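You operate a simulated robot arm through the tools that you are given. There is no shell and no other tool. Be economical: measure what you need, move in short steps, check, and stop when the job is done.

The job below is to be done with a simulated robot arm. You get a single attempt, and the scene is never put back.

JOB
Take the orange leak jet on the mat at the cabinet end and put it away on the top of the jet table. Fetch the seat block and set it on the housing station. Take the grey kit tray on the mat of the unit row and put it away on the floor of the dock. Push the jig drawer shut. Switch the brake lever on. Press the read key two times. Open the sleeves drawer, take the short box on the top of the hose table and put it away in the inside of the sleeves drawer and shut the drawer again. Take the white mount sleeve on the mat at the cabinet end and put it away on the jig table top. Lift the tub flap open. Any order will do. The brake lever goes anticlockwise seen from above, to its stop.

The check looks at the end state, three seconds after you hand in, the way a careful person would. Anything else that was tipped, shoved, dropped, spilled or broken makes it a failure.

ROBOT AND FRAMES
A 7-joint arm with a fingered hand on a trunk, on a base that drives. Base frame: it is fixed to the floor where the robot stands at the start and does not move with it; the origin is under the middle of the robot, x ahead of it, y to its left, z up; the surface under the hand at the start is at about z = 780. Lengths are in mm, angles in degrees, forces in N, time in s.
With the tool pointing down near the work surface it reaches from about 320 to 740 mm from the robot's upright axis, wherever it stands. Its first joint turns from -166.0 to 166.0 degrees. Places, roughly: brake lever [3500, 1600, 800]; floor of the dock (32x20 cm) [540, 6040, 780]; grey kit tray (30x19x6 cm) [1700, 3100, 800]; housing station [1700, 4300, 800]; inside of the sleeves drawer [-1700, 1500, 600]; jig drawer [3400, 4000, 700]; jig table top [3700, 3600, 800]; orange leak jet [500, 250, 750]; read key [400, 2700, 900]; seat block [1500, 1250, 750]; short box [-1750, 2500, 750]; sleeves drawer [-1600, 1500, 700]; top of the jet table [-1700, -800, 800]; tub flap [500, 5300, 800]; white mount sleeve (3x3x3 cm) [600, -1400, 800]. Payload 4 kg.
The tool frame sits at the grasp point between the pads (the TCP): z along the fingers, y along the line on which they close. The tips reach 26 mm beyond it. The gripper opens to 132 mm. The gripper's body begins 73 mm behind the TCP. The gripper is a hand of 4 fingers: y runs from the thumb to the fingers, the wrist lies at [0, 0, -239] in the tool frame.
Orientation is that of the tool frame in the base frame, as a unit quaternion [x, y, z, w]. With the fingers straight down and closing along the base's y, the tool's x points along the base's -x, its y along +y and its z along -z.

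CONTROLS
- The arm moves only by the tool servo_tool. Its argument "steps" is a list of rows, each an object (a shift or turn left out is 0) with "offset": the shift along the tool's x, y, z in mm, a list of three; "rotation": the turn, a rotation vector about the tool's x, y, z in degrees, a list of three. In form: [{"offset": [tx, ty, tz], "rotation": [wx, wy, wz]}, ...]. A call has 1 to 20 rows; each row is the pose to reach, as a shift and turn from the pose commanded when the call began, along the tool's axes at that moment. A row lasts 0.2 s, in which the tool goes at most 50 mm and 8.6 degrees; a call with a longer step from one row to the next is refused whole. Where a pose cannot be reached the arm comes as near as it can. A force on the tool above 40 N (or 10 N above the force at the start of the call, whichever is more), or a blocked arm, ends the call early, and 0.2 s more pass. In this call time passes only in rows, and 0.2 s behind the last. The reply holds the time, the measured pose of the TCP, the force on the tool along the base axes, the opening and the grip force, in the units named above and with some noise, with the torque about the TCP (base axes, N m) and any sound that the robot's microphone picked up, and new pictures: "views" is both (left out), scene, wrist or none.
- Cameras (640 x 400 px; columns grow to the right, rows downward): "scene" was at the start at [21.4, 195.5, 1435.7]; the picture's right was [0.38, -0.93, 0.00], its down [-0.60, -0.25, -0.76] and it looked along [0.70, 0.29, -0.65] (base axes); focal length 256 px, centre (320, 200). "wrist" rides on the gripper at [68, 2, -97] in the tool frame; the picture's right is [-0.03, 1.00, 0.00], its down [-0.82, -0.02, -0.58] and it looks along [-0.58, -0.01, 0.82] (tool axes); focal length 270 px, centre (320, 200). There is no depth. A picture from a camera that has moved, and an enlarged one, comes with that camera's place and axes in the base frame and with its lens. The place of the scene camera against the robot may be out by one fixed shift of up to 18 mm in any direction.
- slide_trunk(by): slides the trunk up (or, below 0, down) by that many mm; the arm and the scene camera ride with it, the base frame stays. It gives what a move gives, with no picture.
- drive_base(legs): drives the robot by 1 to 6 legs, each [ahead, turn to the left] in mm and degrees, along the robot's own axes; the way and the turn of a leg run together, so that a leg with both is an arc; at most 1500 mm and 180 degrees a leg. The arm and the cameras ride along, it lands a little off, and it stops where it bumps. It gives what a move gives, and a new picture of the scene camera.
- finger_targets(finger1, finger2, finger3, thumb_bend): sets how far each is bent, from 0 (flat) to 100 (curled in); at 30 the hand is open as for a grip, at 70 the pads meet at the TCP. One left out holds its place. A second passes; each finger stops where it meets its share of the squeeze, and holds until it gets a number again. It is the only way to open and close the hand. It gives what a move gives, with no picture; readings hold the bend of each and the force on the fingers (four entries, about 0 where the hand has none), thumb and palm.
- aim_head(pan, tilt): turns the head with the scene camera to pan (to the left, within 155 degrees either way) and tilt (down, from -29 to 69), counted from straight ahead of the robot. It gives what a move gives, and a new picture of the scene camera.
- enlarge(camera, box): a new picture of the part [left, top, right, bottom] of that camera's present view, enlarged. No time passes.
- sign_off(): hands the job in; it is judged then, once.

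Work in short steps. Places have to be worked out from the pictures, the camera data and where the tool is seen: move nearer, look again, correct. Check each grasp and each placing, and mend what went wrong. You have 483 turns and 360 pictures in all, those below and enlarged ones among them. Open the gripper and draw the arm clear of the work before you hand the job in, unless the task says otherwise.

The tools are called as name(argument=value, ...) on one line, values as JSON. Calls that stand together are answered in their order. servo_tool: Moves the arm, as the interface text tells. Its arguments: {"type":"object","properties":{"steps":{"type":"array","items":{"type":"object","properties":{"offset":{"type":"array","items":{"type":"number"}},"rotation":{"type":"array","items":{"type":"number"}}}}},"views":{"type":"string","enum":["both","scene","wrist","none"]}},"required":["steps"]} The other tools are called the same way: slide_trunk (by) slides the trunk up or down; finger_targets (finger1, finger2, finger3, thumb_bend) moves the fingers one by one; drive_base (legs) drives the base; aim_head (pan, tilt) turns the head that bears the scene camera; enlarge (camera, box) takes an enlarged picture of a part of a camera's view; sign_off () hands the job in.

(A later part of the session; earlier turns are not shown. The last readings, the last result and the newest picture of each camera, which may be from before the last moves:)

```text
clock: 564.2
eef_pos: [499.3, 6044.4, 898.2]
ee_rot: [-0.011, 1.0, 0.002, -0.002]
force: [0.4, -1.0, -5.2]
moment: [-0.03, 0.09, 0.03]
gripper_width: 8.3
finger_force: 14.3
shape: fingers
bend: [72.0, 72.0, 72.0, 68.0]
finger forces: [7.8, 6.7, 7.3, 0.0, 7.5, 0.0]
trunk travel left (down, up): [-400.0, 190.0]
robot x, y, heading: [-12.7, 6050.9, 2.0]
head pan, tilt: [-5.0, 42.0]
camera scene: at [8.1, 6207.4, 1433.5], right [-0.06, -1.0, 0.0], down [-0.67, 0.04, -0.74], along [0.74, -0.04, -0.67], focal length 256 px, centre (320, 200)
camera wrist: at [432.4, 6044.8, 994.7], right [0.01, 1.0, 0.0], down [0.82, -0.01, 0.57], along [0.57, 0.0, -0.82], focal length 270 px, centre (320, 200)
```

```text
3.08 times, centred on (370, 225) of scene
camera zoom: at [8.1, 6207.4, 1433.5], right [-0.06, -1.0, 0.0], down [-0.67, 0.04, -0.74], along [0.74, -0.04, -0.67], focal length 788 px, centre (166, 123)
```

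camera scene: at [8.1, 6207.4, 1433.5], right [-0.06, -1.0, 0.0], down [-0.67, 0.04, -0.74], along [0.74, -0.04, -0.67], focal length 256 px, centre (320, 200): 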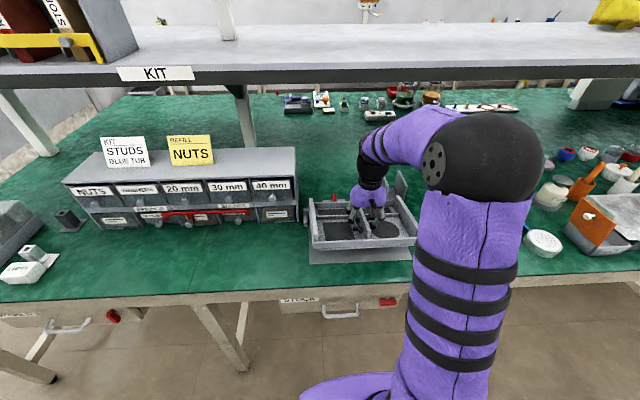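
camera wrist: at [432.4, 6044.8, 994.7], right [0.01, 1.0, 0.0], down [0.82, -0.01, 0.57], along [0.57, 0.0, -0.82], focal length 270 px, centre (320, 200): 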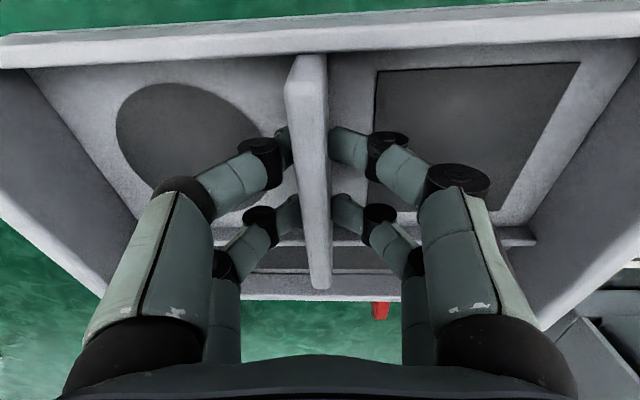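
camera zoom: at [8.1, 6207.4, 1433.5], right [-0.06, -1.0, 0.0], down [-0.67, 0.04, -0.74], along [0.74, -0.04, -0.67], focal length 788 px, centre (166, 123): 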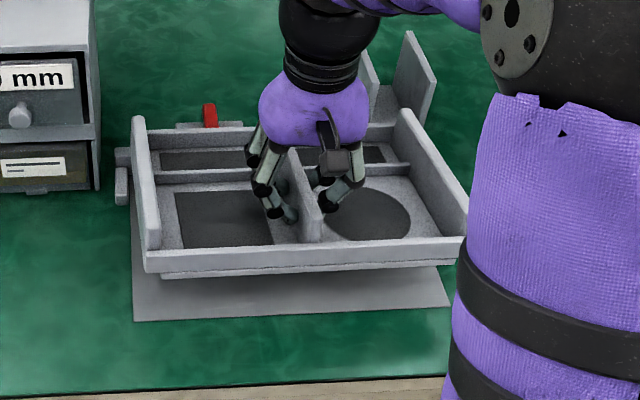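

The tray should land within the plate. I lower slowly to contact.

servo_tool(steps=[{"offset": [-2, 2, 20]}, {"offset": [-2, 2, 40]}, {"offset": [-2, 2, 50]}], views="none")

servo_tool(steps=[{"offset": [0, 0, 4]}, {"offset": [0, 0, 8]}], views="none")

servo_tool(steps=[{"offset": [0, 0, 2]}, {"offset": [0, 0, 5]}], views="both")

enlarge(camera="scene", box=[270, 160, 470, 290])

```text
clock: 565.0
eef_pos: [501.9, 6046.6, 848.5]
ee_rot: [-0.01, 1.0, 0.002, -0.001]
force: [-2.9, 0.5, 6.6]
moment: [-0.04, -0.31, 0.02]
gripper_width: 8.8
finger_force: 16.5
shape: fingers
bend: [72.0, 73.0, 73.0, 68.0]
finger forces: [5.9, 11.0, 10.3, 0.1, 5.9, 0.1]
trunk travel left (down, up): [-400.0, 190.0]
robot x, y, heading: [-16.1, 6052.4, 1.7]
head pan, tilt: [-5.0, 42.0]
```

```text
clock: 565.6
eef_pos: [501.8, 6046.3, 844.0]
ee_rot: [-0.01, 1.0, 0.001, 0.001]
force: [-2.3, 0.0, 34.5]
moment: [-0.08, -0.04, 0.0]
gripper_width: 7.7
finger_force: 23.3
shape: fingers
bend: [74.0, 74.0, 74.0, 69.0]
finger forces: [11.4, 12.2, 12.4, 0.1, 10.3, 0.0]
trunk travel left (down, up): [-400.0, 190.0]
robot x, y, heading: [-13.2, 6051.7, 2.0]
head pan, tilt: [-5.0, 42.0]
```

```text
clock: 566.2
eef_pos: [502.0, 6046.9, 836.6]
ee_rot: [-0.01, 1.0, 0.002, 0.0]
force: [1.3, -0.2, 35.4]
moment: [-0.06, -0.12, -0.05]
gripper_width: 8.0
finger_force: 24.8
shape: fingers
bend: [74.0, 74.0, 74.0, 69.0]
finger forces: [11.0, 13.5, 14.3, 0.0, 10.4, 0.1]
trunk travel left (down, up): [-400.0, 190.0]
robot x, y, heading: [-16.6, 6049.5, 1.5]
head pan, tilt: [-5.0, 42.0]
camera scene: at [5.6, 6207.5, 1433.7], right [-0.06, -1.0, 0.0], down [-0.67, 0.04, -0.74], along [0.74, -0.04, -0.67], focal length 256 px, centre (320, 200)
camera wrist: at [433.5, 6046.7, 933.0], right [0.0, 1.0, 0.0], down [0.82, -0.01, 0.58], along [0.58, 0.0, -0.82], focal length 270 px, centre (320, 200)
```

scene: 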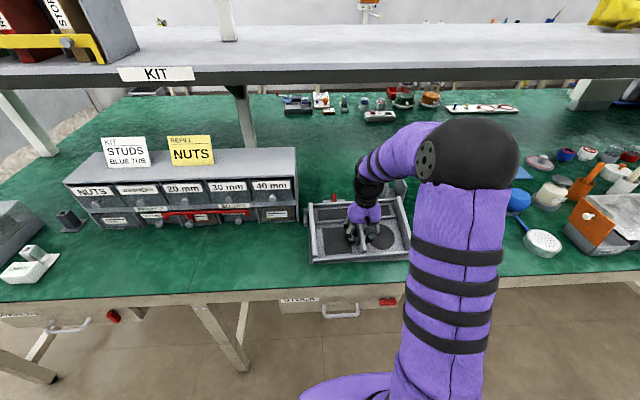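
wrist: 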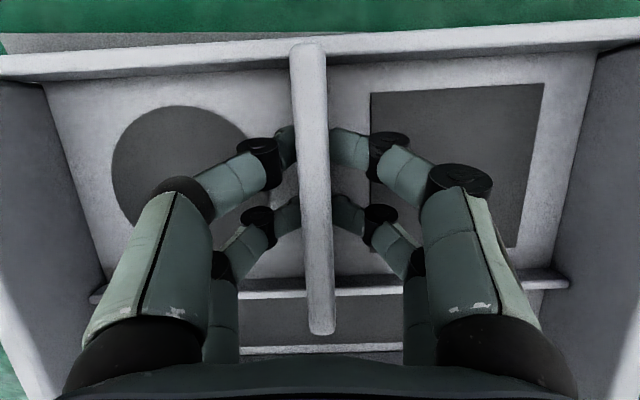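

```text
3.08 times, centred on (370, 225) of scene
camera zoom: at [5.6, 6207.5, 1433.7], right [-0.06, -1.0, 0.0], down [-0.67, 0.04, -0.74], along [0.74, -0.04, -0.67], focal length 788 px, centre (166, 123)
```

zoom: 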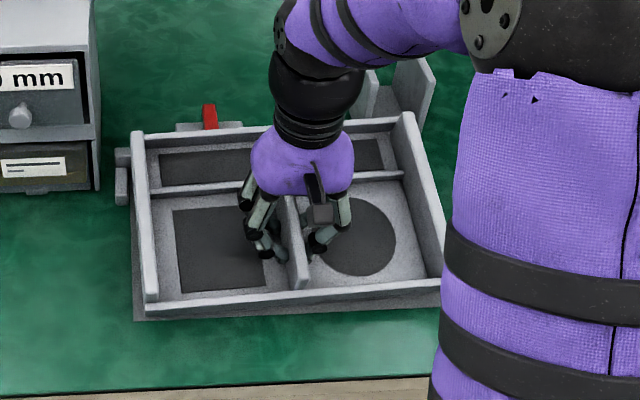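

The tray is down on the plate but turned about 2.5°. I ease off the pressure, straighten it, and release.

servo_tool(steps=[{"offset": [0, 0, -3]}, {"offset": [0, 0, -4], "rotation": [0, 0, 1.2]}, {"offset": [0, 0, -4], "rotation": [0, 0, 2.8]}], views="none")

enlarge(camera="scene", box=[270, 160, 470, 290])

```text
clock: 567.0
eef_pos: [501.3, 6046.6, 839.0]
ee_rot: [0.014, 1.0, 0.001, -0.001]
force: [3.7, -0.2, 12.6]
moment: [-0.02, -0.15, 0.15]
gripper_width: 8.5
finger_force: 18.6
shape: fingers
bend: [73.0, 73.0, 74.0, 68.0]
finger forces: [7.1, 11.2, 9.1, 0.0, 9.5, 0.0]
trunk travel left (down, up): [-400.0, 190.0]
robot x, y, heading: [-15.9, 6049.8, 1.4]
head pan, tilt: [-5.0, 42.0]
```

```text
3.08 times, centred on (370, 225) of scene
camera zoom: at [7.4, 6207.4, 1433.4], right [-0.06, -1.0, 0.0], down [-0.67, 0.04, -0.74], along [0.74, -0.04, -0.67], focal length 788 px, centre (166, 123)
```

zoom: 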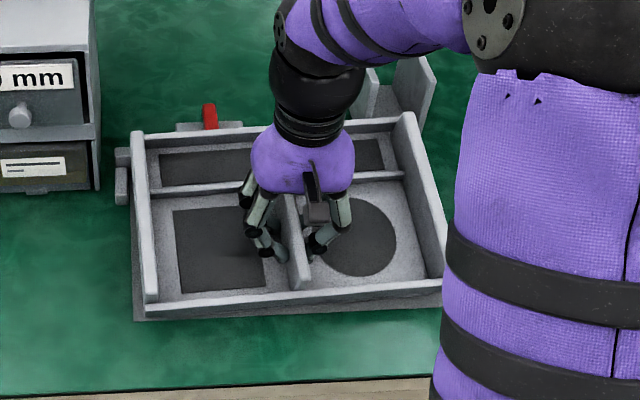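

finger_targets(finger1=50, finger2=50, finger3=50, thumb_bend=50)

servo_tool(steps=[{"offset": [0, 0, -25]}, {"offset": [0, 0, -70]}, {"offset": [0, 0, -115]}, {"offset": [0, 0, -160]}, {"offset": [0, 0, -200]}], views="wrist")

enlarge(camera="scene", box=[270, 160, 470, 290])

```text
clock: 568.0
eef_pos: [499.9, 6046.3, 838.9]
ee_rot: [0.014, 1.0, 0.002, -0.002]
force: [-10.8, 0.2, 17.3]
moment: [-0.01, -0.16, 0.02]
gripper_width: 65.0
finger_force: 9.2
shape: fingers
bend: [50.0, 72.0, 71.0, 50.0]
finger forces: [0.0, 9.9, 9.3, 0.1, 0.0, 0.0]
trunk travel left (down, up): [-400.0, 190.0]
robot x, y, heading: [-13.6, 6047.0, 1.7]
head pan, tilt: [-5.0, 42.0]
```

```text
clock: 569.2
eef_pos: [503.6, 6046.4, 1041.0]
ee_rot: [0.014, 1.0, 0.001, -0.002]
force: [0.3, -0.2, -0.5]
moment: [0.02, -0.03, -0.04]
gripper_width: 65.2
finger_force: 0.1
shape: fingers
bend: [50.0, 50.0, 50.0, 50.0]
finger forces: [0.1, 0.0, 0.0, 0.1, 0.0, 0.0]
trunk travel left (down, up): [-400.0, 190.0]
robot x, y, heading: [-14.9, 6052.4, 2.1]
head pan, tilt: [-5.0, 42.0]
camera wrist: at [435.0, 6050.4, 1136.2], right [0.05, 1.0, 0.0], down [0.82, -0.05, 0.57], along [0.57, -0.03, -0.82], focal length 270 px, centre (320, 200)
```

wrist: 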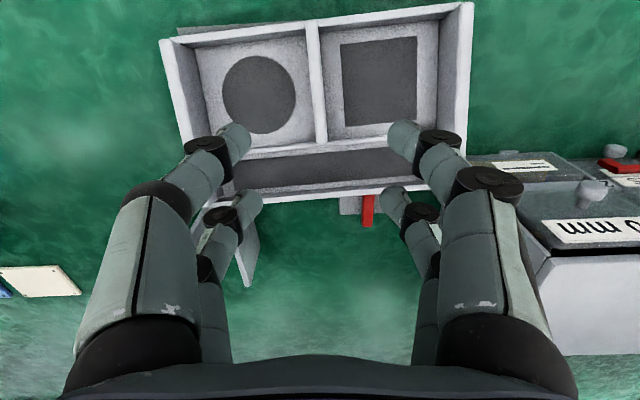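

```text
3.08 times, centred on (370, 225) of scene
camera zoom: at [7.9, 6207.4, 1433.5], right [-0.06, -1.0, 0.0], down [-0.67, 0.04, -0.74], along [0.74, -0.04, -0.67], focal length 788 px, centre (166, 123)
```

zoom: 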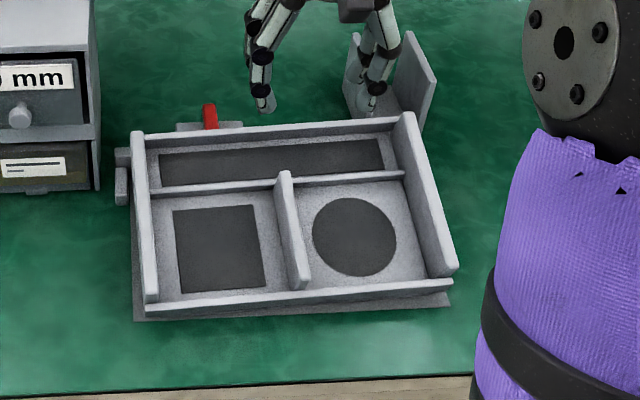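

The tray may not lie quite flat. I zoom in on its corners to check.

enlarge(camera="scene", box=[295, 190, 355, 270])

enlarge(camera="scene", box=[370, 190, 430, 270])

enlarge(camera="wrist", box=[150, 0, 490, 220])

```text
5.00 times, centred on (325, 230) of scene
camera zoom: at [7.9, 6207.4, 1433.5], right [-0.06, -1.0, 0.0], down [-0.67, 0.04, -0.74], along [0.74, -0.04, -0.67], focal length 1280 px, centre (295, 50)
```

zoom: 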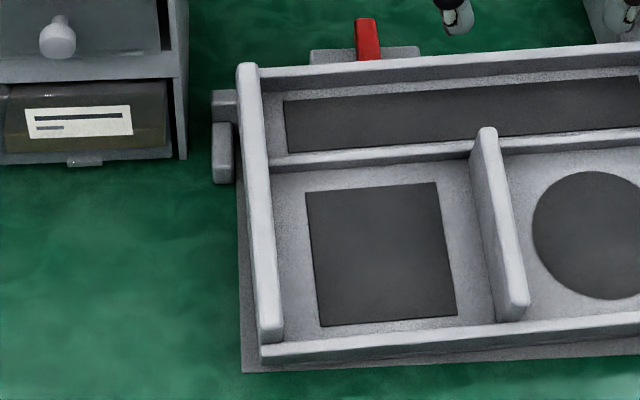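

```text
5.00 times, centred on (400, 230) of scene
camera zoom: at [7.9, 6207.4, 1433.5], right [-0.06, -1.0, 0.0], down [-0.67, 0.04, -0.74], along [0.74, -0.04, -0.67], focal length 1280 px, centre (-80, 50)
```

zoom: 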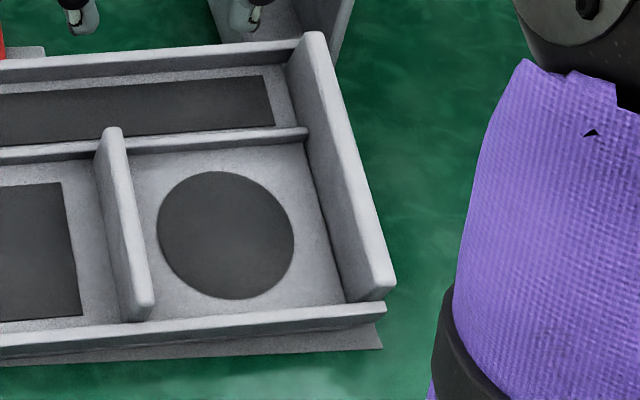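

```text
1.82 times, centred on (320, 110) of wrist
camera zoom: at [435.0, 6050.4, 1136.2], right [0.05, 1.0, 0.0], down [0.82, -0.05, 0.57], along [0.57, -0.03, -0.82], focal length 491 px, centre (320, 364)
```

zoom: 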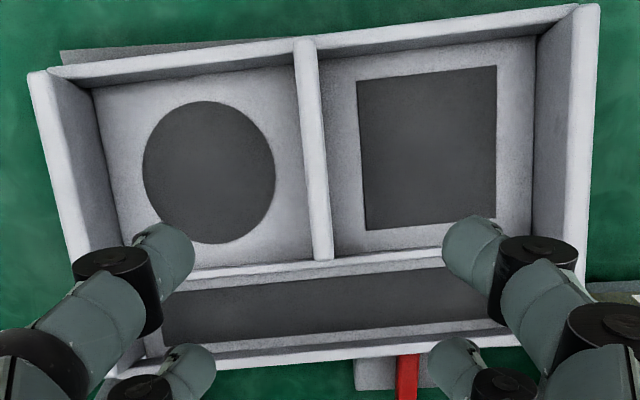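

Height evidence suggests the tray may be riding up on something. I take a second wrist view from further back to triangulate its corners.

servo_tool(steps=[{"offset": [45, 0, 0]}, {"offset": [90, 0, 0]}, {"offset": [135, 0, 0]}], views="wrist")

enlarge(camera="wrist", box=[150, 110, 490, 320])

```text
clock: 570.0
eef_pos: [366.8, 6049.1, 1039.7]
ee_rot: [0.014, 1.0, 0.002, -0.001]
force: [-0.3, -0.5, -0.5]
moment: [-0.01, 0.03, 0.03]
gripper_width: 65.3
finger_force: 0.0
shape: fingers
bend: [50.0, 50.0, 50.0, 50.0]
finger forces: [0.1, 0.1, 0.0, 0.1, 0.0, 0.0]
trunk travel left (down, up): [-400.0, 190.0]
robot x, y, heading: [-12.7, 6050.5, 1.6]
head pan, tilt: [-5.0, 42.0]
camera wrist: at [299.2, 6053.5, 1136.7], right [0.05, 1.0, 0.0], down [0.82, -0.05, 0.58], along [0.57, -0.03, -0.82], focal length 270 px, centre (320, 200)
```

wrist: 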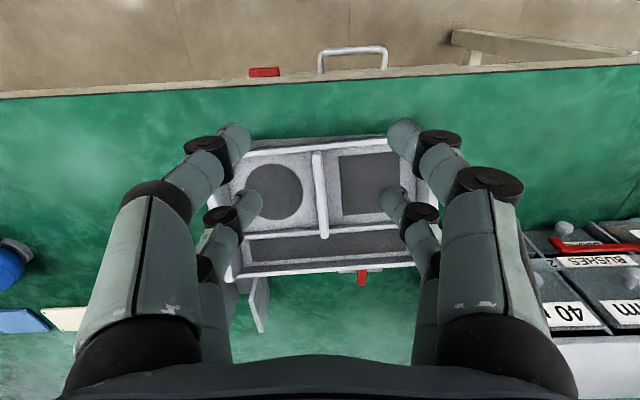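

```text
1.88 times, centred on (320, 215) of wrist
camera zoom: at [299.2, 6053.5, 1136.7], right [0.05, 1.0, 0.0], down [0.82, -0.05, 0.58], along [0.57, -0.03, -0.82], focal length 509 px, centre (320, 172)
```

zoom: 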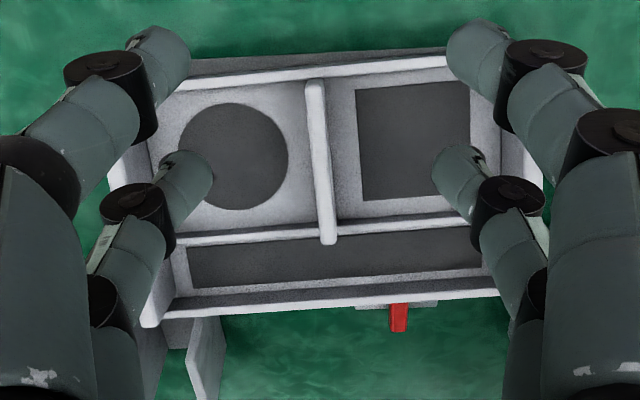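

Triangulation shows the tray's back right corner is riding up on the dock's rail because of its turn (about 3°). I regrip the divider, lift, straighten, and set it down again.

servo_tool(steps=[{"offset": [-45, 0, 0], "rotation": [0, 0, -1]}, {"offset": [-90, -2, 20], "rotation": [0, 0, -2]}, {"offset": [-137, -4, 40], "rotation": [0, 0, -3.5]}, {"offset": [-137, -4, 85], "rotation": [0, 0, -3.5]}, {"offset": [-137, -4, 130], "rotation": [0, 0, -3.5]}], views="wrist")

```text
refused: row 3 steps farther than a row can; nothing moved
```

servo_tool(steps=[{"offset": [-45, 0, 0], "rotation": [0, 0, -1]}, {"offset": [-88, -2, 20], "rotation": [0, 0, -2]}, {"offset": [-130, -4, 40], "rotation": [0, 0, -3.5]}, {"offset": [-137, -4, 85], "rotation": [0, 0, -3.5]}, {"offset": [-137, -4, 130], "rotation": [0, 0, -3.5]}], views="wrist")

```text
clock: 571.2
eef_pos: [502.8, 6041.7, 908.7]
ee_rot: [-0.017, 1.0, 0.002, -0.001]
force: [0.0, -0.3, 0.4]
moment: [0.02, 0.04, 0.01]
gripper_width: 65.3
finger_force: 0.0
shape: fingers
bend: [50.0, 50.0, 50.0, 50.0]
finger forces: [0.1, 0.1, 0.0, 0.0, 0.0, 0.0]
trunk travel left (down, up): [-400.0, 190.0]
robot x, y, heading: [-16.8, 6050.1, 1.5]
head pan, tilt: [-5.0, 42.0]
camera wrist: at [436.7, 6040.7, 1005.0], right [-0.01, 1.0, 0.0], down [0.82, 0.0, 0.58], along [0.58, 0.01, -0.82], focal length 270 px, centre (320, 200)
```

wrist: 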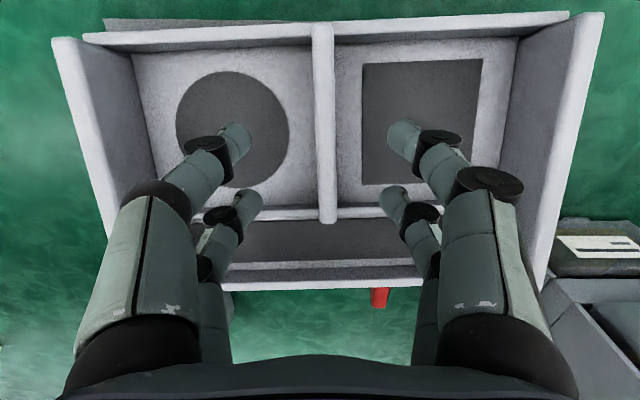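

servo_tool(steps=[{"offset": [0, 4, 25]}, {"offset": [0, 4, 45]}, {"offset": [0, 4, 58]}], views="none")

finger_targets(finger1=78, finger2=78, finger3=78, thumb_bend=72)

servo_tool(steps=[{"offset": [0, 0, -10]}, {"offset": [0, 0, -22]}, {"offset": [0, 0, -35]}], views="both")

```text
clock: 572.0
eef_pos: [503.6, 6046.0, 851.4]
ee_rot: [-0.016, 1.0, 0.002, -0.001]
force: [0.7, -0.1, 0.8]
moment: [0.01, 0.0, -0.01]
gripper_width: 65.1
finger_force: 0.0
shape: fingers
bend: [50.0, 50.0, 50.0, 50.0]
finger forces: [0.0, 0.1, 0.1, 0.0, 0.0, 0.1]
trunk travel left (down, up): [-400.0, 190.0]
robot x, y, heading: [-13.7, 6050.1, 1.6]
head pan, tilt: [-5.0, 42.0]
```

```text
clock: 573.0
eef_pos: [504.0, 6047.2, 850.6]
ee_rot: [-0.016, 1.0, 0.001, -0.002]
force: [-0.6, -0.5, 0.2]
moment: [-0.03, 0.07, -0.02]
gripper_width: 8.2
finger_force: 13.5
shape: fingers
bend: [71.0, 70.0, 70.0, 69.0]
finger forces: [6.7, 6.6, 6.5, 0.1, 6.8, 0.0]
trunk travel left (down, up): [-400.0, 190.0]
robot x, y, heading: [-12.2, 6048.7, 1.8]
head pan, tilt: [-5.0, 42.0]
```

```text
clock: 573.8
eef_pos: [504.3, 6047.3, 886.4]
ee_rot: [-0.016, 1.0, 0.002, -0.002]
force: [0.4, 1.1, -4.4]
moment: [-0.05, 0.14, 0.04]
gripper_width: 8.5
finger_force: 13.7
shape: fingers
bend: [71.0, 70.0, 70.0, 69.0]
finger forces: [7.1, 6.1, 6.4, 0.0, 7.0, 0.1]
trunk travel left (down, up): [-400.0, 190.0]
robot x, y, heading: [-20.0, 6051.2, 1.8]
head pan, tilt: [-5.0, 42.0]
camera scene: at [8.2, 6207.4, 1433.5], right [-0.06, -1.0, 0.0], down [-0.67, 0.04, -0.74], along [0.74, -0.04, -0.67], focal length 256 px, centre (320, 200)
camera wrist: at [436.2, 6045.8, 982.6], right [-0.01, 1.0, 0.0], down [0.82, 0.0, 0.57], along [0.57, 0.01, -0.82], focal length 270 px, centre (320, 200)
```

scene: 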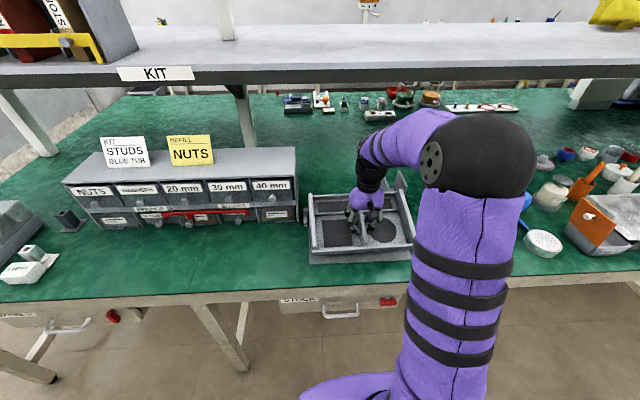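
wrist: 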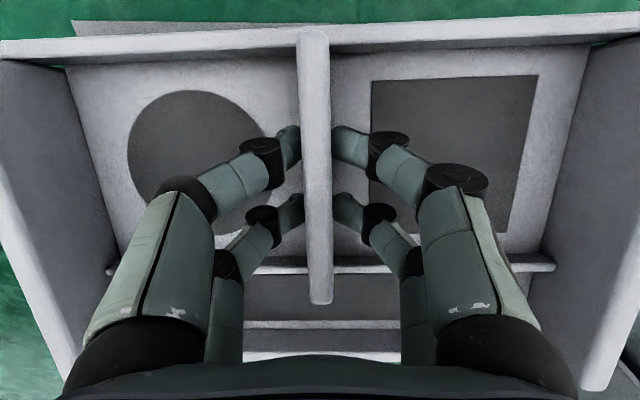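

The tray is lifted, now only about 1° off. I correct that along with 2 mm each way and lower again.

servo_tool(steps=[{"offset": [2, 2, 0], "rotation": [0, 0, 1.3]}, {"offset": [2, 2, 15], "rotation": [0, 0, 1.3]}, {"offset": [2, 2, 30], "rotation": [0, 0, 1.3]}], views="wrist")

servo_tool(steps=[{"offset": [0, 0, 4]}, {"offset": [0, 0, 8]}], views="none")

servo_tool(steps=[{"offset": [0, 0, 3]}, {"offset": [0, 0, 6]}], views="wrist")

```text
clock: 574.6
eef_pos: [502.1, 6047.6, 856.1]
ee_rot: [-0.005, 1.0, 0.0, -0.002]
force: [0.9, -0.3, -4.4]
moment: [-0.02, 0.13, -0.03]
gripper_width: 8.0
finger_force: 13.5
shape: fingers
bend: [71.0, 70.0, 70.0, 69.0]
finger forces: [7.0, 6.1, 6.3, 0.0, 7.0, 0.0]
trunk travel left (down, up): [-400.0, 190.0]
robot x, y, heading: [-14.3, 6049.6, 1.9]
head pan, tilt: [-5.0, 42.0]
camera wrist: at [434.1, 6049.1, 952.1], right [0.02, 1.0, 0.0], down [0.82, -0.01, 0.58], along [0.58, -0.01, -0.82], focal length 270 px, centre (320, 200)
```

wrist: 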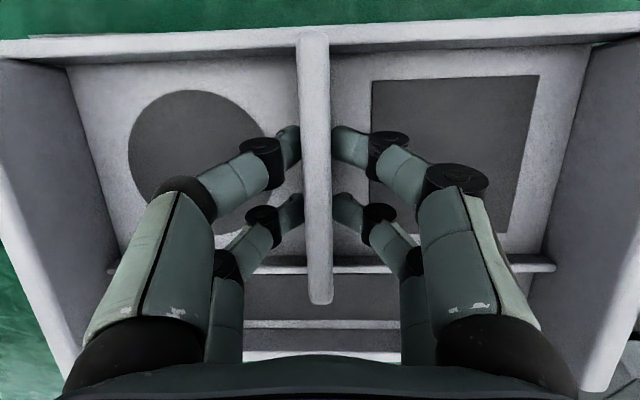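

```text
clock: 575.2
eef_pos: [501.7, 6047.7, 849.2]
ee_rot: [-0.005, 1.0, 0.001, 0.0]
force: [-1.0, 0.9, 3.8]
moment: [-0.03, 0.02, -0.02]
gripper_width: 8.2
finger_force: 15.1
shape: fingers
bend: [71.0, 70.0, 70.0, 69.0]
finger forces: [7.3, 7.6, 7.5, 0.1, 7.2, 0.0]
trunk travel left (down, up): [-400.0, 190.0]
robot x, y, heading: [-17.0, 6049.0, 2.0]
head pan, tilt: [-5.0, 42.0]
```

```text
clock: 575.8
eef_pos: [501.3, 6049.2, 844.7]
ee_rot: [-0.005, 1.0, 0.001, 0.002]
force: [-0.5, 0.9, 31.0]
moment: [-0.01, -0.03, -0.01]
gripper_width: 7.9
finger_force: 20.7
shape: fingers
bend: [72.0, 72.0, 72.0, 69.0]
finger forces: [10.7, 10.5, 11.0, 0.0, 9.6, 0.0]
trunk travel left (down, up): [-400.0, 190.0]
robot x, y, heading: [-13.5, 6048.2, 1.7]
head pan, tilt: [-5.0, 42.0]
camera wrist: at [433.4, 6049.3, 941.3], right [0.01, 1.0, 0.0], down [0.81, -0.01, 0.58], along [0.58, -0.01, -0.81], focal length 270 px, centre (320, 200)
```

wrist: 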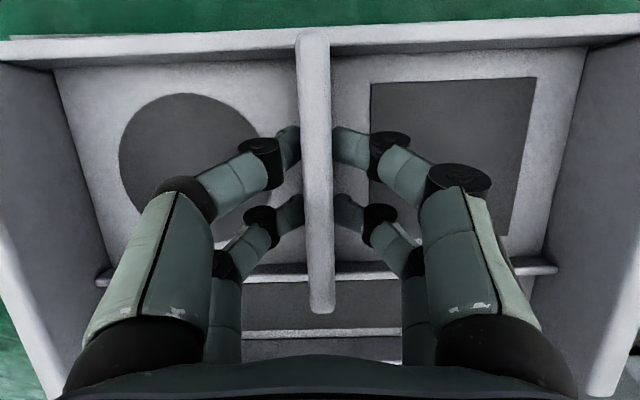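

It seats at the same height. I release, back off, and take a low-angle look to judge whether it truly lies on the plate.

servo_tool(steps=[{"offset": [0, 0, -5]}], views="none")

finger_targets(finger1=50, finger2=50, finger3=50, thumb_bend=50)

servo_tool(steps=[{"offset": [0, 0, -25]}, {"offset": [0, 0, -70]}, {"offset": [0, 0, -115]}, {"offset": [0, 0, -160]}, {"offset": [0, 0, -200]}], views="wrist")

drive_base(legs=[[-350, 0]])

slide_trunk(by=-400)

aim_head(pan=-8, tilt=20)

enlarge(camera="scene", box=[250, 140, 410, 250])

```text
clock: 576.2
eef_pos: [501.2, 6048.5, 846.6]
ee_rot: [-0.005, 1.0, 0.002, -0.002]
force: [2.7, -1.3, 10.3]
moment: [-0.05, -0.1, 0.02]
gripper_width: 8.1
finger_force: 15.6
shape: fingers
bend: [72.0, 72.0, 72.0, 69.0]
finger forces: [7.3, 7.9, 8.7, 0.0, 7.2, 0.1]
trunk travel left (down, up): [-400.0, 190.0]
robot x, y, heading: [-13.9, 6052.0, 1.7]
head pan, tilt: [-5.0, 42.0]
```

```text
clock: 577.2
eef_pos: [500.3, 6048.5, 847.2]
ee_rot: [-0.004, 1.0, 0.001, -0.002]
force: [-0.8, 0.3, 0.5]
moment: [-0.01, 0.01, 0.01]
gripper_width: 65.5
finger_force: 0.1
shape: fingers
bend: [50.0, 50.0, 50.0, 50.0]
finger forces: [0.1, 0.0, 0.1, 0.0, 0.0, 0.1]
trunk travel left (down, up): [-400.0, 190.0]
robot x, y, heading: [-16.4, 6050.1, 1.9]
head pan, tilt: [-5.0, 42.0]
```

```text
clock: 578.4
eef_pos: [503.0, 6047.2, 1048.0]
ee_rot: [-0.005, 1.0, 0.001, -0.002]
force: [0.0, -0.2, -0.4]
moment: [-0.02, 0.03, 0.0]
gripper_width: 65.2
finger_force: 0.1
shape: fingers
bend: [50.0, 50.0, 50.0, 50.0]
finger forces: [0.1, 0.1, 0.1, 0.0, 0.0, 0.0]
trunk travel left (down, up): [-400.0, 190.0]
robot x, y, heading: [-13.0, 6050.1, 1.6]
head pan, tilt: [-5.0, 42.0]
camera wrist: at [435.6, 6047.7, 1145.1], right [0.02, 1.0, 0.0], down [0.82, -0.01, 0.58], along [0.58, -0.01, -0.82], focal length 270 px, centre (320, 200)
```

wrist: 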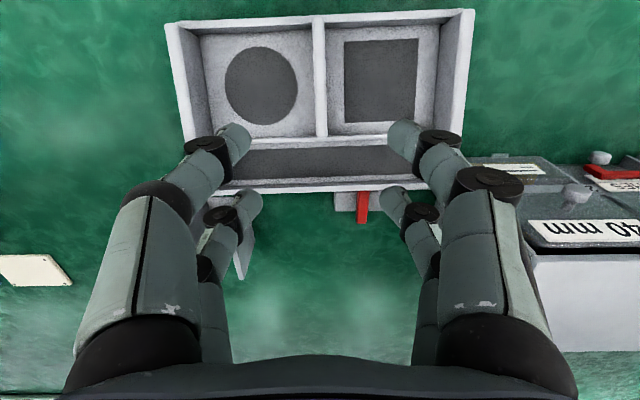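

```text
clock: 580.7
eef_pos: [148.6, 6038.1, 1048.8]
ee_rot: [-0.008, 1.0, 0.001, -0.001]
force: [-0.1, -0.1, 0.1]
moment: [0.0, -0.01, -0.03]
gripper_width: 65.4
finger_force: 0.1
shape: fingers
bend: [50.0, 50.0, 50.0, 50.0]
finger forces: [0.0, 0.0, 0.1, 0.1, 0.0, 0.1]
trunk travel left (down, up): [-400.0, 190.0]
robot x, y, heading: [-367.4, 6040.9, 2.2]
head pan, tilt: [-5.0, 42.0]
camera scene: at [-347.2, 6196.1, 1433.5], right [-0.05, -1.0, 0.0], down [-0.67, 0.04, -0.74], along [0.74, -0.04, -0.67], focal length 256 px, centre (320, 200)
```

scene: 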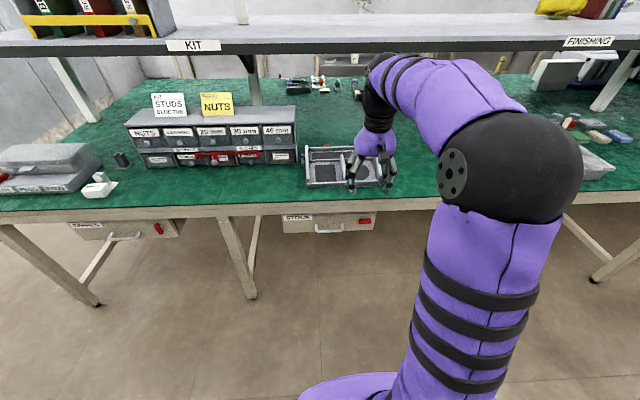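

```text
clock: 584.5
eef_pos: [148.3, 6038.3, 647.5]
ee_rot: [-0.007, 1.0, 0.002, -0.001]
force: [-0.5, 0.0, 0.0]
moment: [-0.01, 0.03, -0.01]
gripper_width: 65.4
finger_force: 0.0
shape: fingers
bend: [50.0, 50.0, 50.0, 50.0]
finger forces: [0.1, 0.0, 0.0, 0.0, 0.1, 0.0]
trunk travel left (down, up): [0.0, 590.0]
robot x, y, heading: [-370.0, 6040.2, 1.9]
head pan, tilt: [-5.0, 42.0]
```

```text
clock: 585.4
eef_pos: [149.0, 6039.2, 648.1]
ee_rot: [-0.008, 1.0, 0.002, 0.0]
force: [0.0, 0.5, -0.2]
moment: [0.02, 0.03, 0.0]
gripper_width: 65.3
finger_force: 0.0
shape: fingers
bend: [50.0, 50.0, 50.0, 50.0]
finger forces: [0.0, 0.0, 0.1, 0.0, 0.1, 0.1]
trunk travel left (down, up): [0.0, 590.0]
robot x, y, heading: [-369.0, 6038.7, 2.2]
head pan, tilt: [-8.0, 20.0]
camera scene: at [-338.1, 6190.7, 1067.8], right [-0.1, -0.99, 0.0], down [-0.34, 0.04, -0.94], along [0.93, -0.1, -0.34], focal length 256 px, centre (320, 200)
```

scene: 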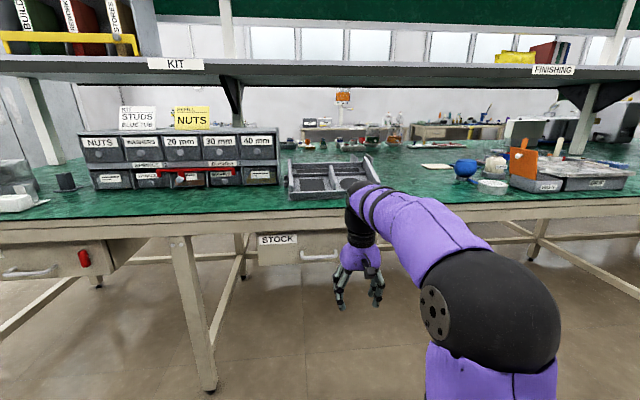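

```text
3.64 times, centred on (330, 195) of scene
camera zoom: at [-338.1, 6190.7, 1067.8], right [-0.1, -0.99, 0.0], down [-0.34, 0.04, -0.94], along [0.93, -0.1, -0.34], focal length 931 px, centre (284, 218)
```

zoom: 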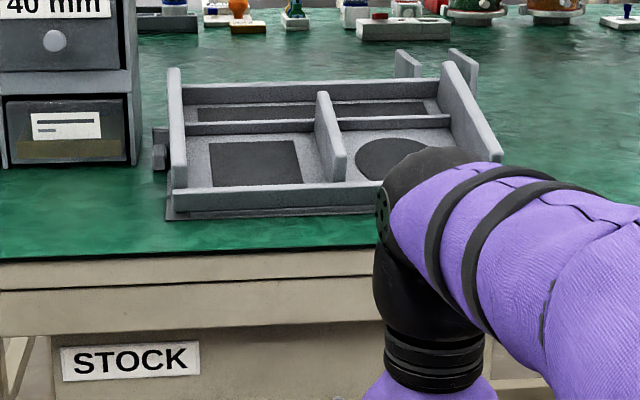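

enlarge(camera="scene", box=[280, 150, 320, 205])

enlarge(camera="scene", box=[320, 150, 390, 205])

```text
7.27 times, centred on (300, 178) of scene
camera zoom: at [-338.1, 6190.7, 1067.8], right [-0.1, -0.99, 0.0], down [-0.34, 0.04, -0.94], along [0.93, -0.1, -0.34], focal length 1862 px, centre (466, 364)
```

zoom: 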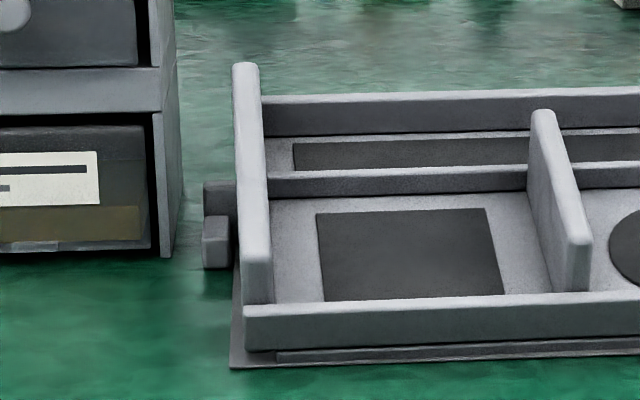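

```text
7.27 times, centred on (355, 178) of scene
camera zoom: at [-338.1, 6190.7, 1067.8], right [-0.1, -0.99, 0.0], down [-0.34, 0.04, -0.94], along [0.93, -0.1, -0.34], focal length 1862 px, centre (66, 364)
```

zoom: 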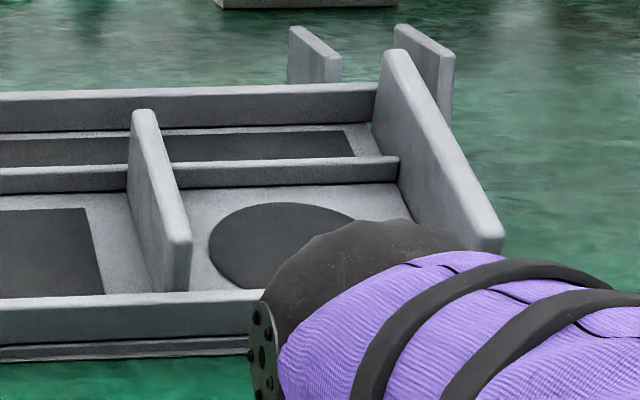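

At the front the tray clearly rests on the plate, inside the lips. I look from the side too, on my way south, to make sure its back is not on the rail.

drive_base(legs=[[0, -91], [650, 0]])

aim_head(pan=135, tilt=18)

enlarge(camera="scene", box=[240, 120, 400, 260])

```text
clock: 593.3
eef_pos: [-354.5, 4867.7, 648.7]
ee_rot: [0.704, 0.71, 0.002, 0.0]
force: [1.0, 0.0, 0.4]
moment: [0.01, 0.02, 0.01]
gripper_width: 65.4
finger_force: 0.1
shape: fingers
bend: [50.0, 50.0, 50.0, 50.0]
finger forces: [0.1, 0.0, 0.0, 0.0, 0.1, 0.0]
trunk travel left (down, up): [0.0, 590.0]
robot x, y, heading: [-344.5, 5381.3, -88.3]
head pan, tilt: [-8.0, 20.0]
camera scene: at [-205.1, 5367.4, 1067.9], right [-0.99, 0.11, 0.0], down [0.04, 0.34, -0.94], along [-0.1, -0.93, -0.34], focal length 256 px, centre (320, 200)
```

scene: 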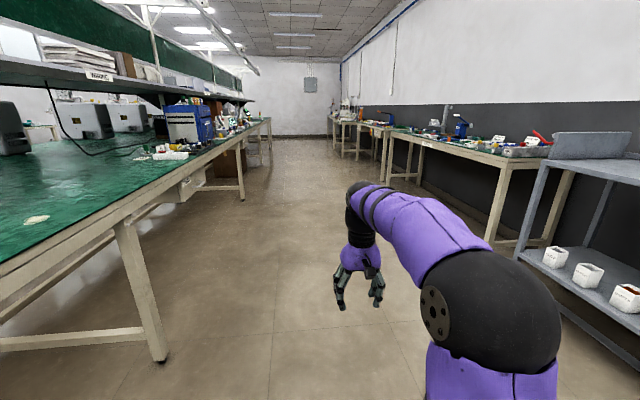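

```text
clock: 595.5
eef_pos: [-354.0, 4869.1, 648.4]
ee_rot: [0.704, 0.71, 0.001, 0.001]
force: [-0.6, 0.3, 0.6]
moment: [-0.02, 0.03, -0.03]
gripper_width: 65.4
finger_force: 0.1
shape: fingers
bend: [50.0, 50.0, 50.0, 50.0]
finger forces: [0.0, 0.0, 0.1, 0.0, 0.0, 0.0]
trunk travel left (down, up): [0.0, 590.0]
robot x, y, heading: [-347.9, 5384.5, -88.3]
head pan, tilt: [135.0, 18.0]
camera scene: at [-130.8, 5527.8, 1071.1], right [0.73, -0.69, 0.0], down [-0.21, -0.22, -0.95], along [0.65, 0.69, -0.31], focal length 256 px, centre (320, 200)
```

scene: 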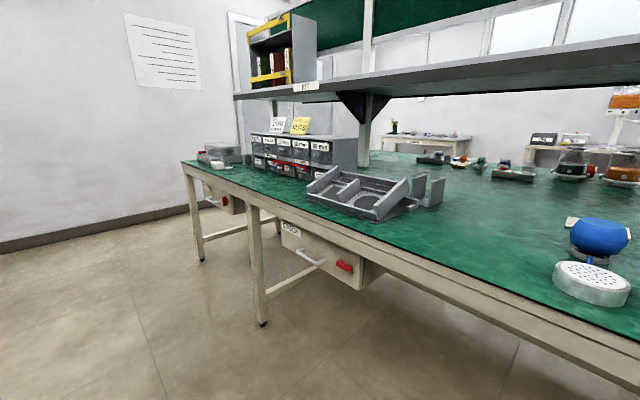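

```text
2.86 times, centred on (320, 190) of scene
camera zoom: at [-130.8, 5527.8, 1071.1], right [0.73, -0.69, 0.0], down [-0.21, -0.22, -0.95], along [0.65, 0.69, -0.31], focal length 732 px, centre (320, 229)
```

zoom: 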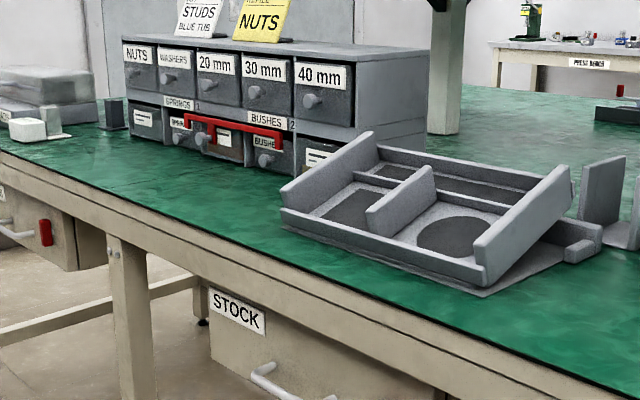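

enlarge(camera="scene", box=[370, 165, 430, 225])

```text
6.67 times, centred on (400, 195) of scene
camera zoom: at [-130.8, 5527.8, 1071.1], right [0.73, -0.69, 0.0], down [-0.21, -0.22, -0.95], along [0.65, 0.69, -0.31], focal length 1707 px, centre (-213, 233)
```

zoom: 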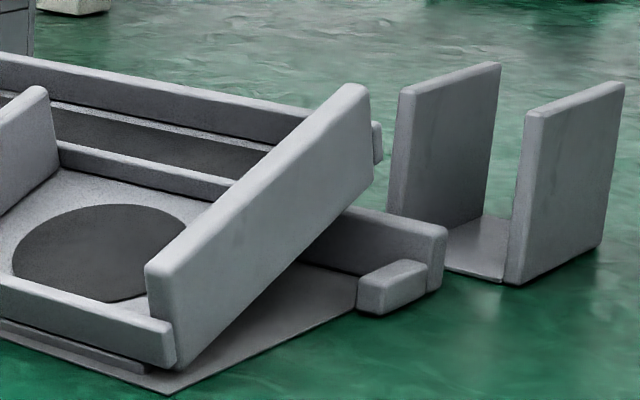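

The side view shows the tray's back edge sitting on the rail: it lies about 10 mm too far in. I go back to regrip it and set it that much nearer.

slide_trunk(by=400)

drive_base(legs=[[-660, 0], [0, 89.5], [330, 0]])

aim_head(pan=-5, tilt=42)

enlarge(camera="wrist", box=[0, 0, 640, 400])

```text
clock: 599.4
eef_pos: [-354.8, 4868.2, 1047.3]
ee_rot: [0.705, 0.709, 0.002, 0.001]
force: [0.1, 1.0, -0.3]
moment: [-0.04, -0.01, 0.03]
gripper_width: 65.4
finger_force: 0.0
shape: fingers
bend: [50.0, 50.0, 50.0, 50.0]
finger forces: [0.1, 0.0, 0.0, 0.1, 0.1, 0.0]
trunk travel left (down, up): [-400.0, 190.0]
robot x, y, heading: [-348.0, 5385.3, -88.2]
head pan, tilt: [135.0, 18.0]
```

```text
clock: 609.0
eef_pos: [486.5, 6046.2, 1048.1]
ee_rot: [-0.002, 1.0, 0.002, -0.002]
force: [0.6, -0.2, -0.2]
moment: [0.0, 0.0, 0.0]
gripper_width: 65.7
finger_force: 0.0
shape: fingers
bend: [50.0, 50.0, 50.0, 50.0]
finger forces: [0.1, 0.0, 0.0, 0.0, 0.0, 0.0]
trunk travel left (down, up): [-400.0, 190.0]
robot x, y, heading: [-30.6, 6055.6, 1.9]
head pan, tilt: [135.0, 18.0]
camera scene: at [-160.3, 6277.4, 1471.2], right [0.69, 0.73, 0.0], down [0.22, -0.21, -0.95], along [-0.69, 0.65, -0.31], focal length 256 px, centre (320, 200)
```

scene: 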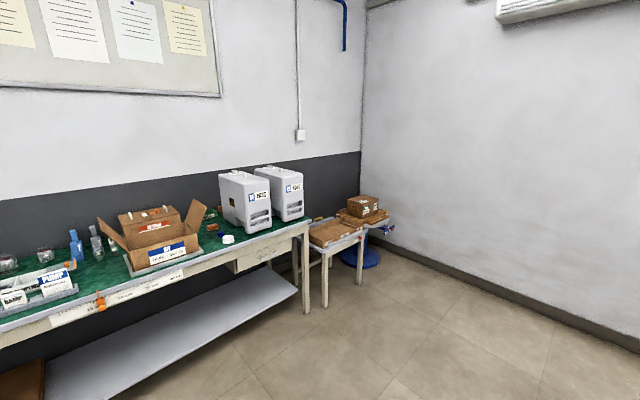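

```text
clock: 611.3
eef_pos: [486.4, 6045.9, 1048.1]
ee_rot: [-0.003, 1.0, 0.001, -0.001]
force: [-0.2, -0.4, 0.6]
moment: [0.01, 0.01, 0.01]
gripper_width: 65.6
finger_force: 0.0
shape: fingers
bend: [50.0, 50.0, 50.0, 50.0]
finger forces: [0.0, 0.1, 0.1, 0.0, 0.0, 0.0]
trunk travel left (down, up): [-400.0, 190.0]
robot x, y, heading: [-31.2, 6048.5, 1.7]
head pan, tilt: [-5.0, 42.0]
camera scene: at [-9.2, 6208.5, 1433.5], right [-0.06, -1.0, 0.0], down [-0.67, 0.04, -0.74], along [0.74, -0.04, -0.67], focal length 256 px, centre (320, 200)
```

scene: 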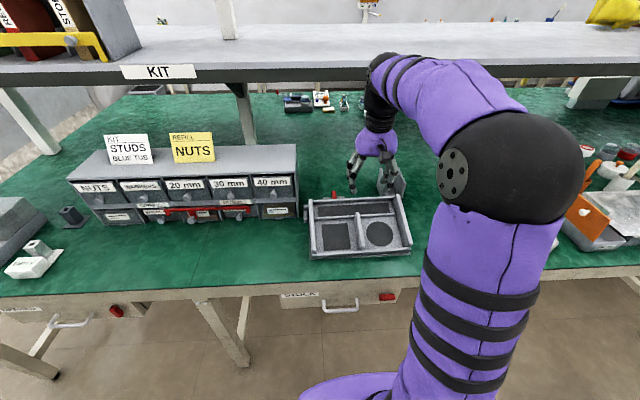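

```text
1.00 times, centred on (320, 200) of wrist (not enlarged: the box is as wide or as high as the picture)
camera zoom: at [418.6, 6046.5, 1144.6], right [0.02, 1.0, 0.0], down [0.82, -0.02, 0.58], along [0.58, -0.01, -0.82], focal length 270 px, centre (320, 200)
```

zoom: 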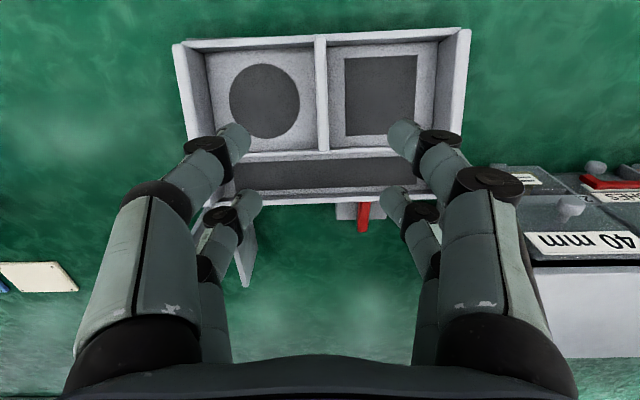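

servo_tool(steps=[{"offset": [-14, 2, 45]}, {"offset": [-14, 2, 90]}, {"offset": [-14, 2, 135]}, {"offset": [-14, 2, 175]}, {"offset": [-14, 2, 195]}], views="none")

finger_targets(finger1=78, finger2=78, finger3=78, thumb_bend=72)

servo_tool(steps=[{"offset": [0, 0, -15]}, {"offset": [4, 0, -30]}, {"offset": [10, 0, -40]}], views="wrist")

```text
clock: 612.5
eef_pos: [499.1, 6047.1, 853.3]
ee_rot: [-0.002, 1.0, 0.002, 0.0]
force: [-0.4, -1.5, 0.0]
moment: [0.0, -0.03, -0.03]
gripper_width: 65.6
finger_force: 0.0
shape: fingers
bend: [50.0, 50.0, 50.0, 50.0]
finger forces: [0.0, 0.0, 0.0, 0.0, 0.1, 0.0]
trunk travel left (down, up): [-400.0, 190.0]
robot x, y, heading: [-29.0, 6050.4, 1.6]
head pan, tilt: [-5.0, 42.0]
```

```text
clock: 613.5
eef_pos: [499.0, 6047.9, 853.3]
ee_rot: [-0.003, 1.0, 0.002, -0.002]
force: [0.6, 0.8, 1.2]
moment: [-0.02, 0.08, 0.0]
gripper_width: 8.3
finger_force: 12.6
shape: fingers
bend: [70.0, 69.0, 70.0, 69.0]
finger forces: [6.6, 6.3, 6.3, 0.0, 6.7, 0.1]
trunk travel left (down, up): [-400.0, 190.0]
robot x, y, heading: [-33.5, 6050.9, 1.7]
head pan, tilt: [-5.0, 42.0]
```

```text
clock: 614.3
eef_pos: [489.3, 6047.4, 893.3]
ee_rot: [-0.002, 1.0, 0.003, -0.002]
force: [0.7, -0.3, -5.7]
moment: [-0.01, 0.12, -0.02]
gripper_width: 8.1
finger_force: 12.8
shape: fingers
bend: [70.0, 69.0, 70.0, 69.0]
finger forces: [7.1, 5.9, 6.1, 0.0, 6.8, 0.1]
trunk travel left (down, up): [-400.0, 190.0]
robot x, y, heading: [-28.4, 6053.0, 2.1]
head pan, tilt: [-5.0, 42.0]
camera wrist: at [421.8, 6048.7, 989.3], right [0.02, 1.0, 0.0], down [0.82, -0.02, 0.57], along [0.57, -0.01, -0.82], focal length 270 px, centre (320, 200)
```

wrist: 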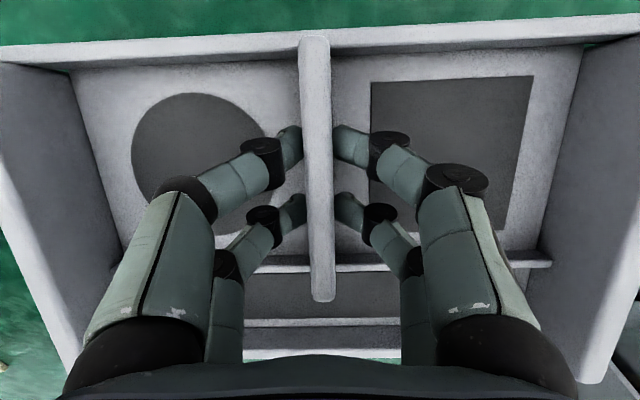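

The tray now sits 10 mm nearer (front at x ≈ 433). I lower it until it settles, then release.

servo_tool(steps=[{"offset": [0, 0, 20]}, {"offset": [0, 0, 38]}, {"offset": [0, 0, 44]}], views="none")

servo_tool(steps=[{"offset": [0, 0, 3]}, {"offset": [0, 0, 7]}], views="none")

servo_tool(steps=[{"offset": [0, 0, 3]}, {"offset": [0, 0, 6]}], views="wrist")

```text
clock: 615.1
eef_pos: [489.9, 6047.0, 849.9]
ee_rot: [-0.002, 1.0, 0.002, 0.0]
force: [-0.4, 0.4, 7.1]
moment: [-0.01, 0.16, 0.0]
gripper_width: 7.7
finger_force: 16.0
shape: fingers
bend: [71.0, 70.0, 71.0, 69.0]
finger forces: [7.9, 7.3, 7.5, 0.1, 8.1, 0.0]
trunk travel left (down, up): [-400.0, 190.0]
robot x, y, heading: [-32.4, 6050.4, 1.5]
head pan, tilt: [-5.0, 42.0]
```

```text
clock: 615.7
eef_pos: [490.2, 6048.2, 844.1]
ee_rot: [-0.002, 1.0, 0.002, 0.002]
force: [0.3, 0.8, 30.6]
moment: [-0.01, -0.02, 0.0]
gripper_width: 8.0
finger_force: 20.7
shape: fingers
bend: [72.0, 72.0, 72.0, 69.0]
finger forces: [10.3, 10.2, 11.1, 0.0, 9.5, 0.1]
trunk travel left (down, up): [-400.0, 190.0]
robot x, y, heading: [-32.6, 6051.0, 1.7]
head pan, tilt: [-5.0, 42.0]
```

```text
clock: 616.3
eef_pos: [489.7, 6047.5, 837.6]
ee_rot: [-0.003, 1.0, 0.002, 0.001]
force: [1.3, 1.5, 30.1]
moment: [0.04, -0.1, 0.0]
gripper_width: 7.5
finger_force: 21.1
shape: fingers
bend: [72.0, 72.0, 72.0, 69.0]
finger forces: [10.2, 12.1, 10.9, 0.1, 9.3, 0.0]
trunk travel left (down, up): [-400.0, 190.0]
robot x, y, heading: [-29.4, 6050.8, 1.9]
head pan, tilt: [-5.0, 42.0]
camera wrist: at [421.4, 6049.2, 933.7], right [0.02, 1.0, 0.0], down [0.82, -0.02, 0.58], along [0.58, -0.01, -0.82], focal length 270 px, centre (320, 200)
```

wrist: 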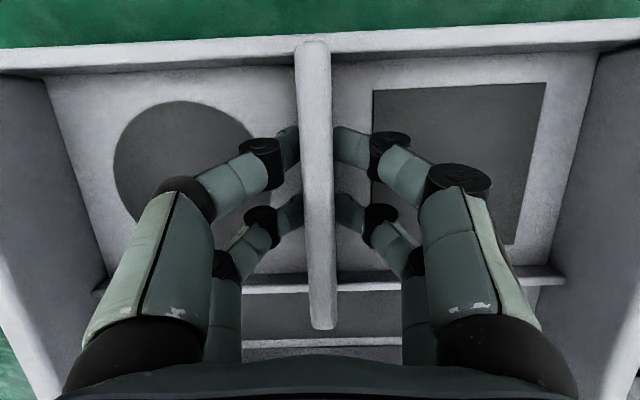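

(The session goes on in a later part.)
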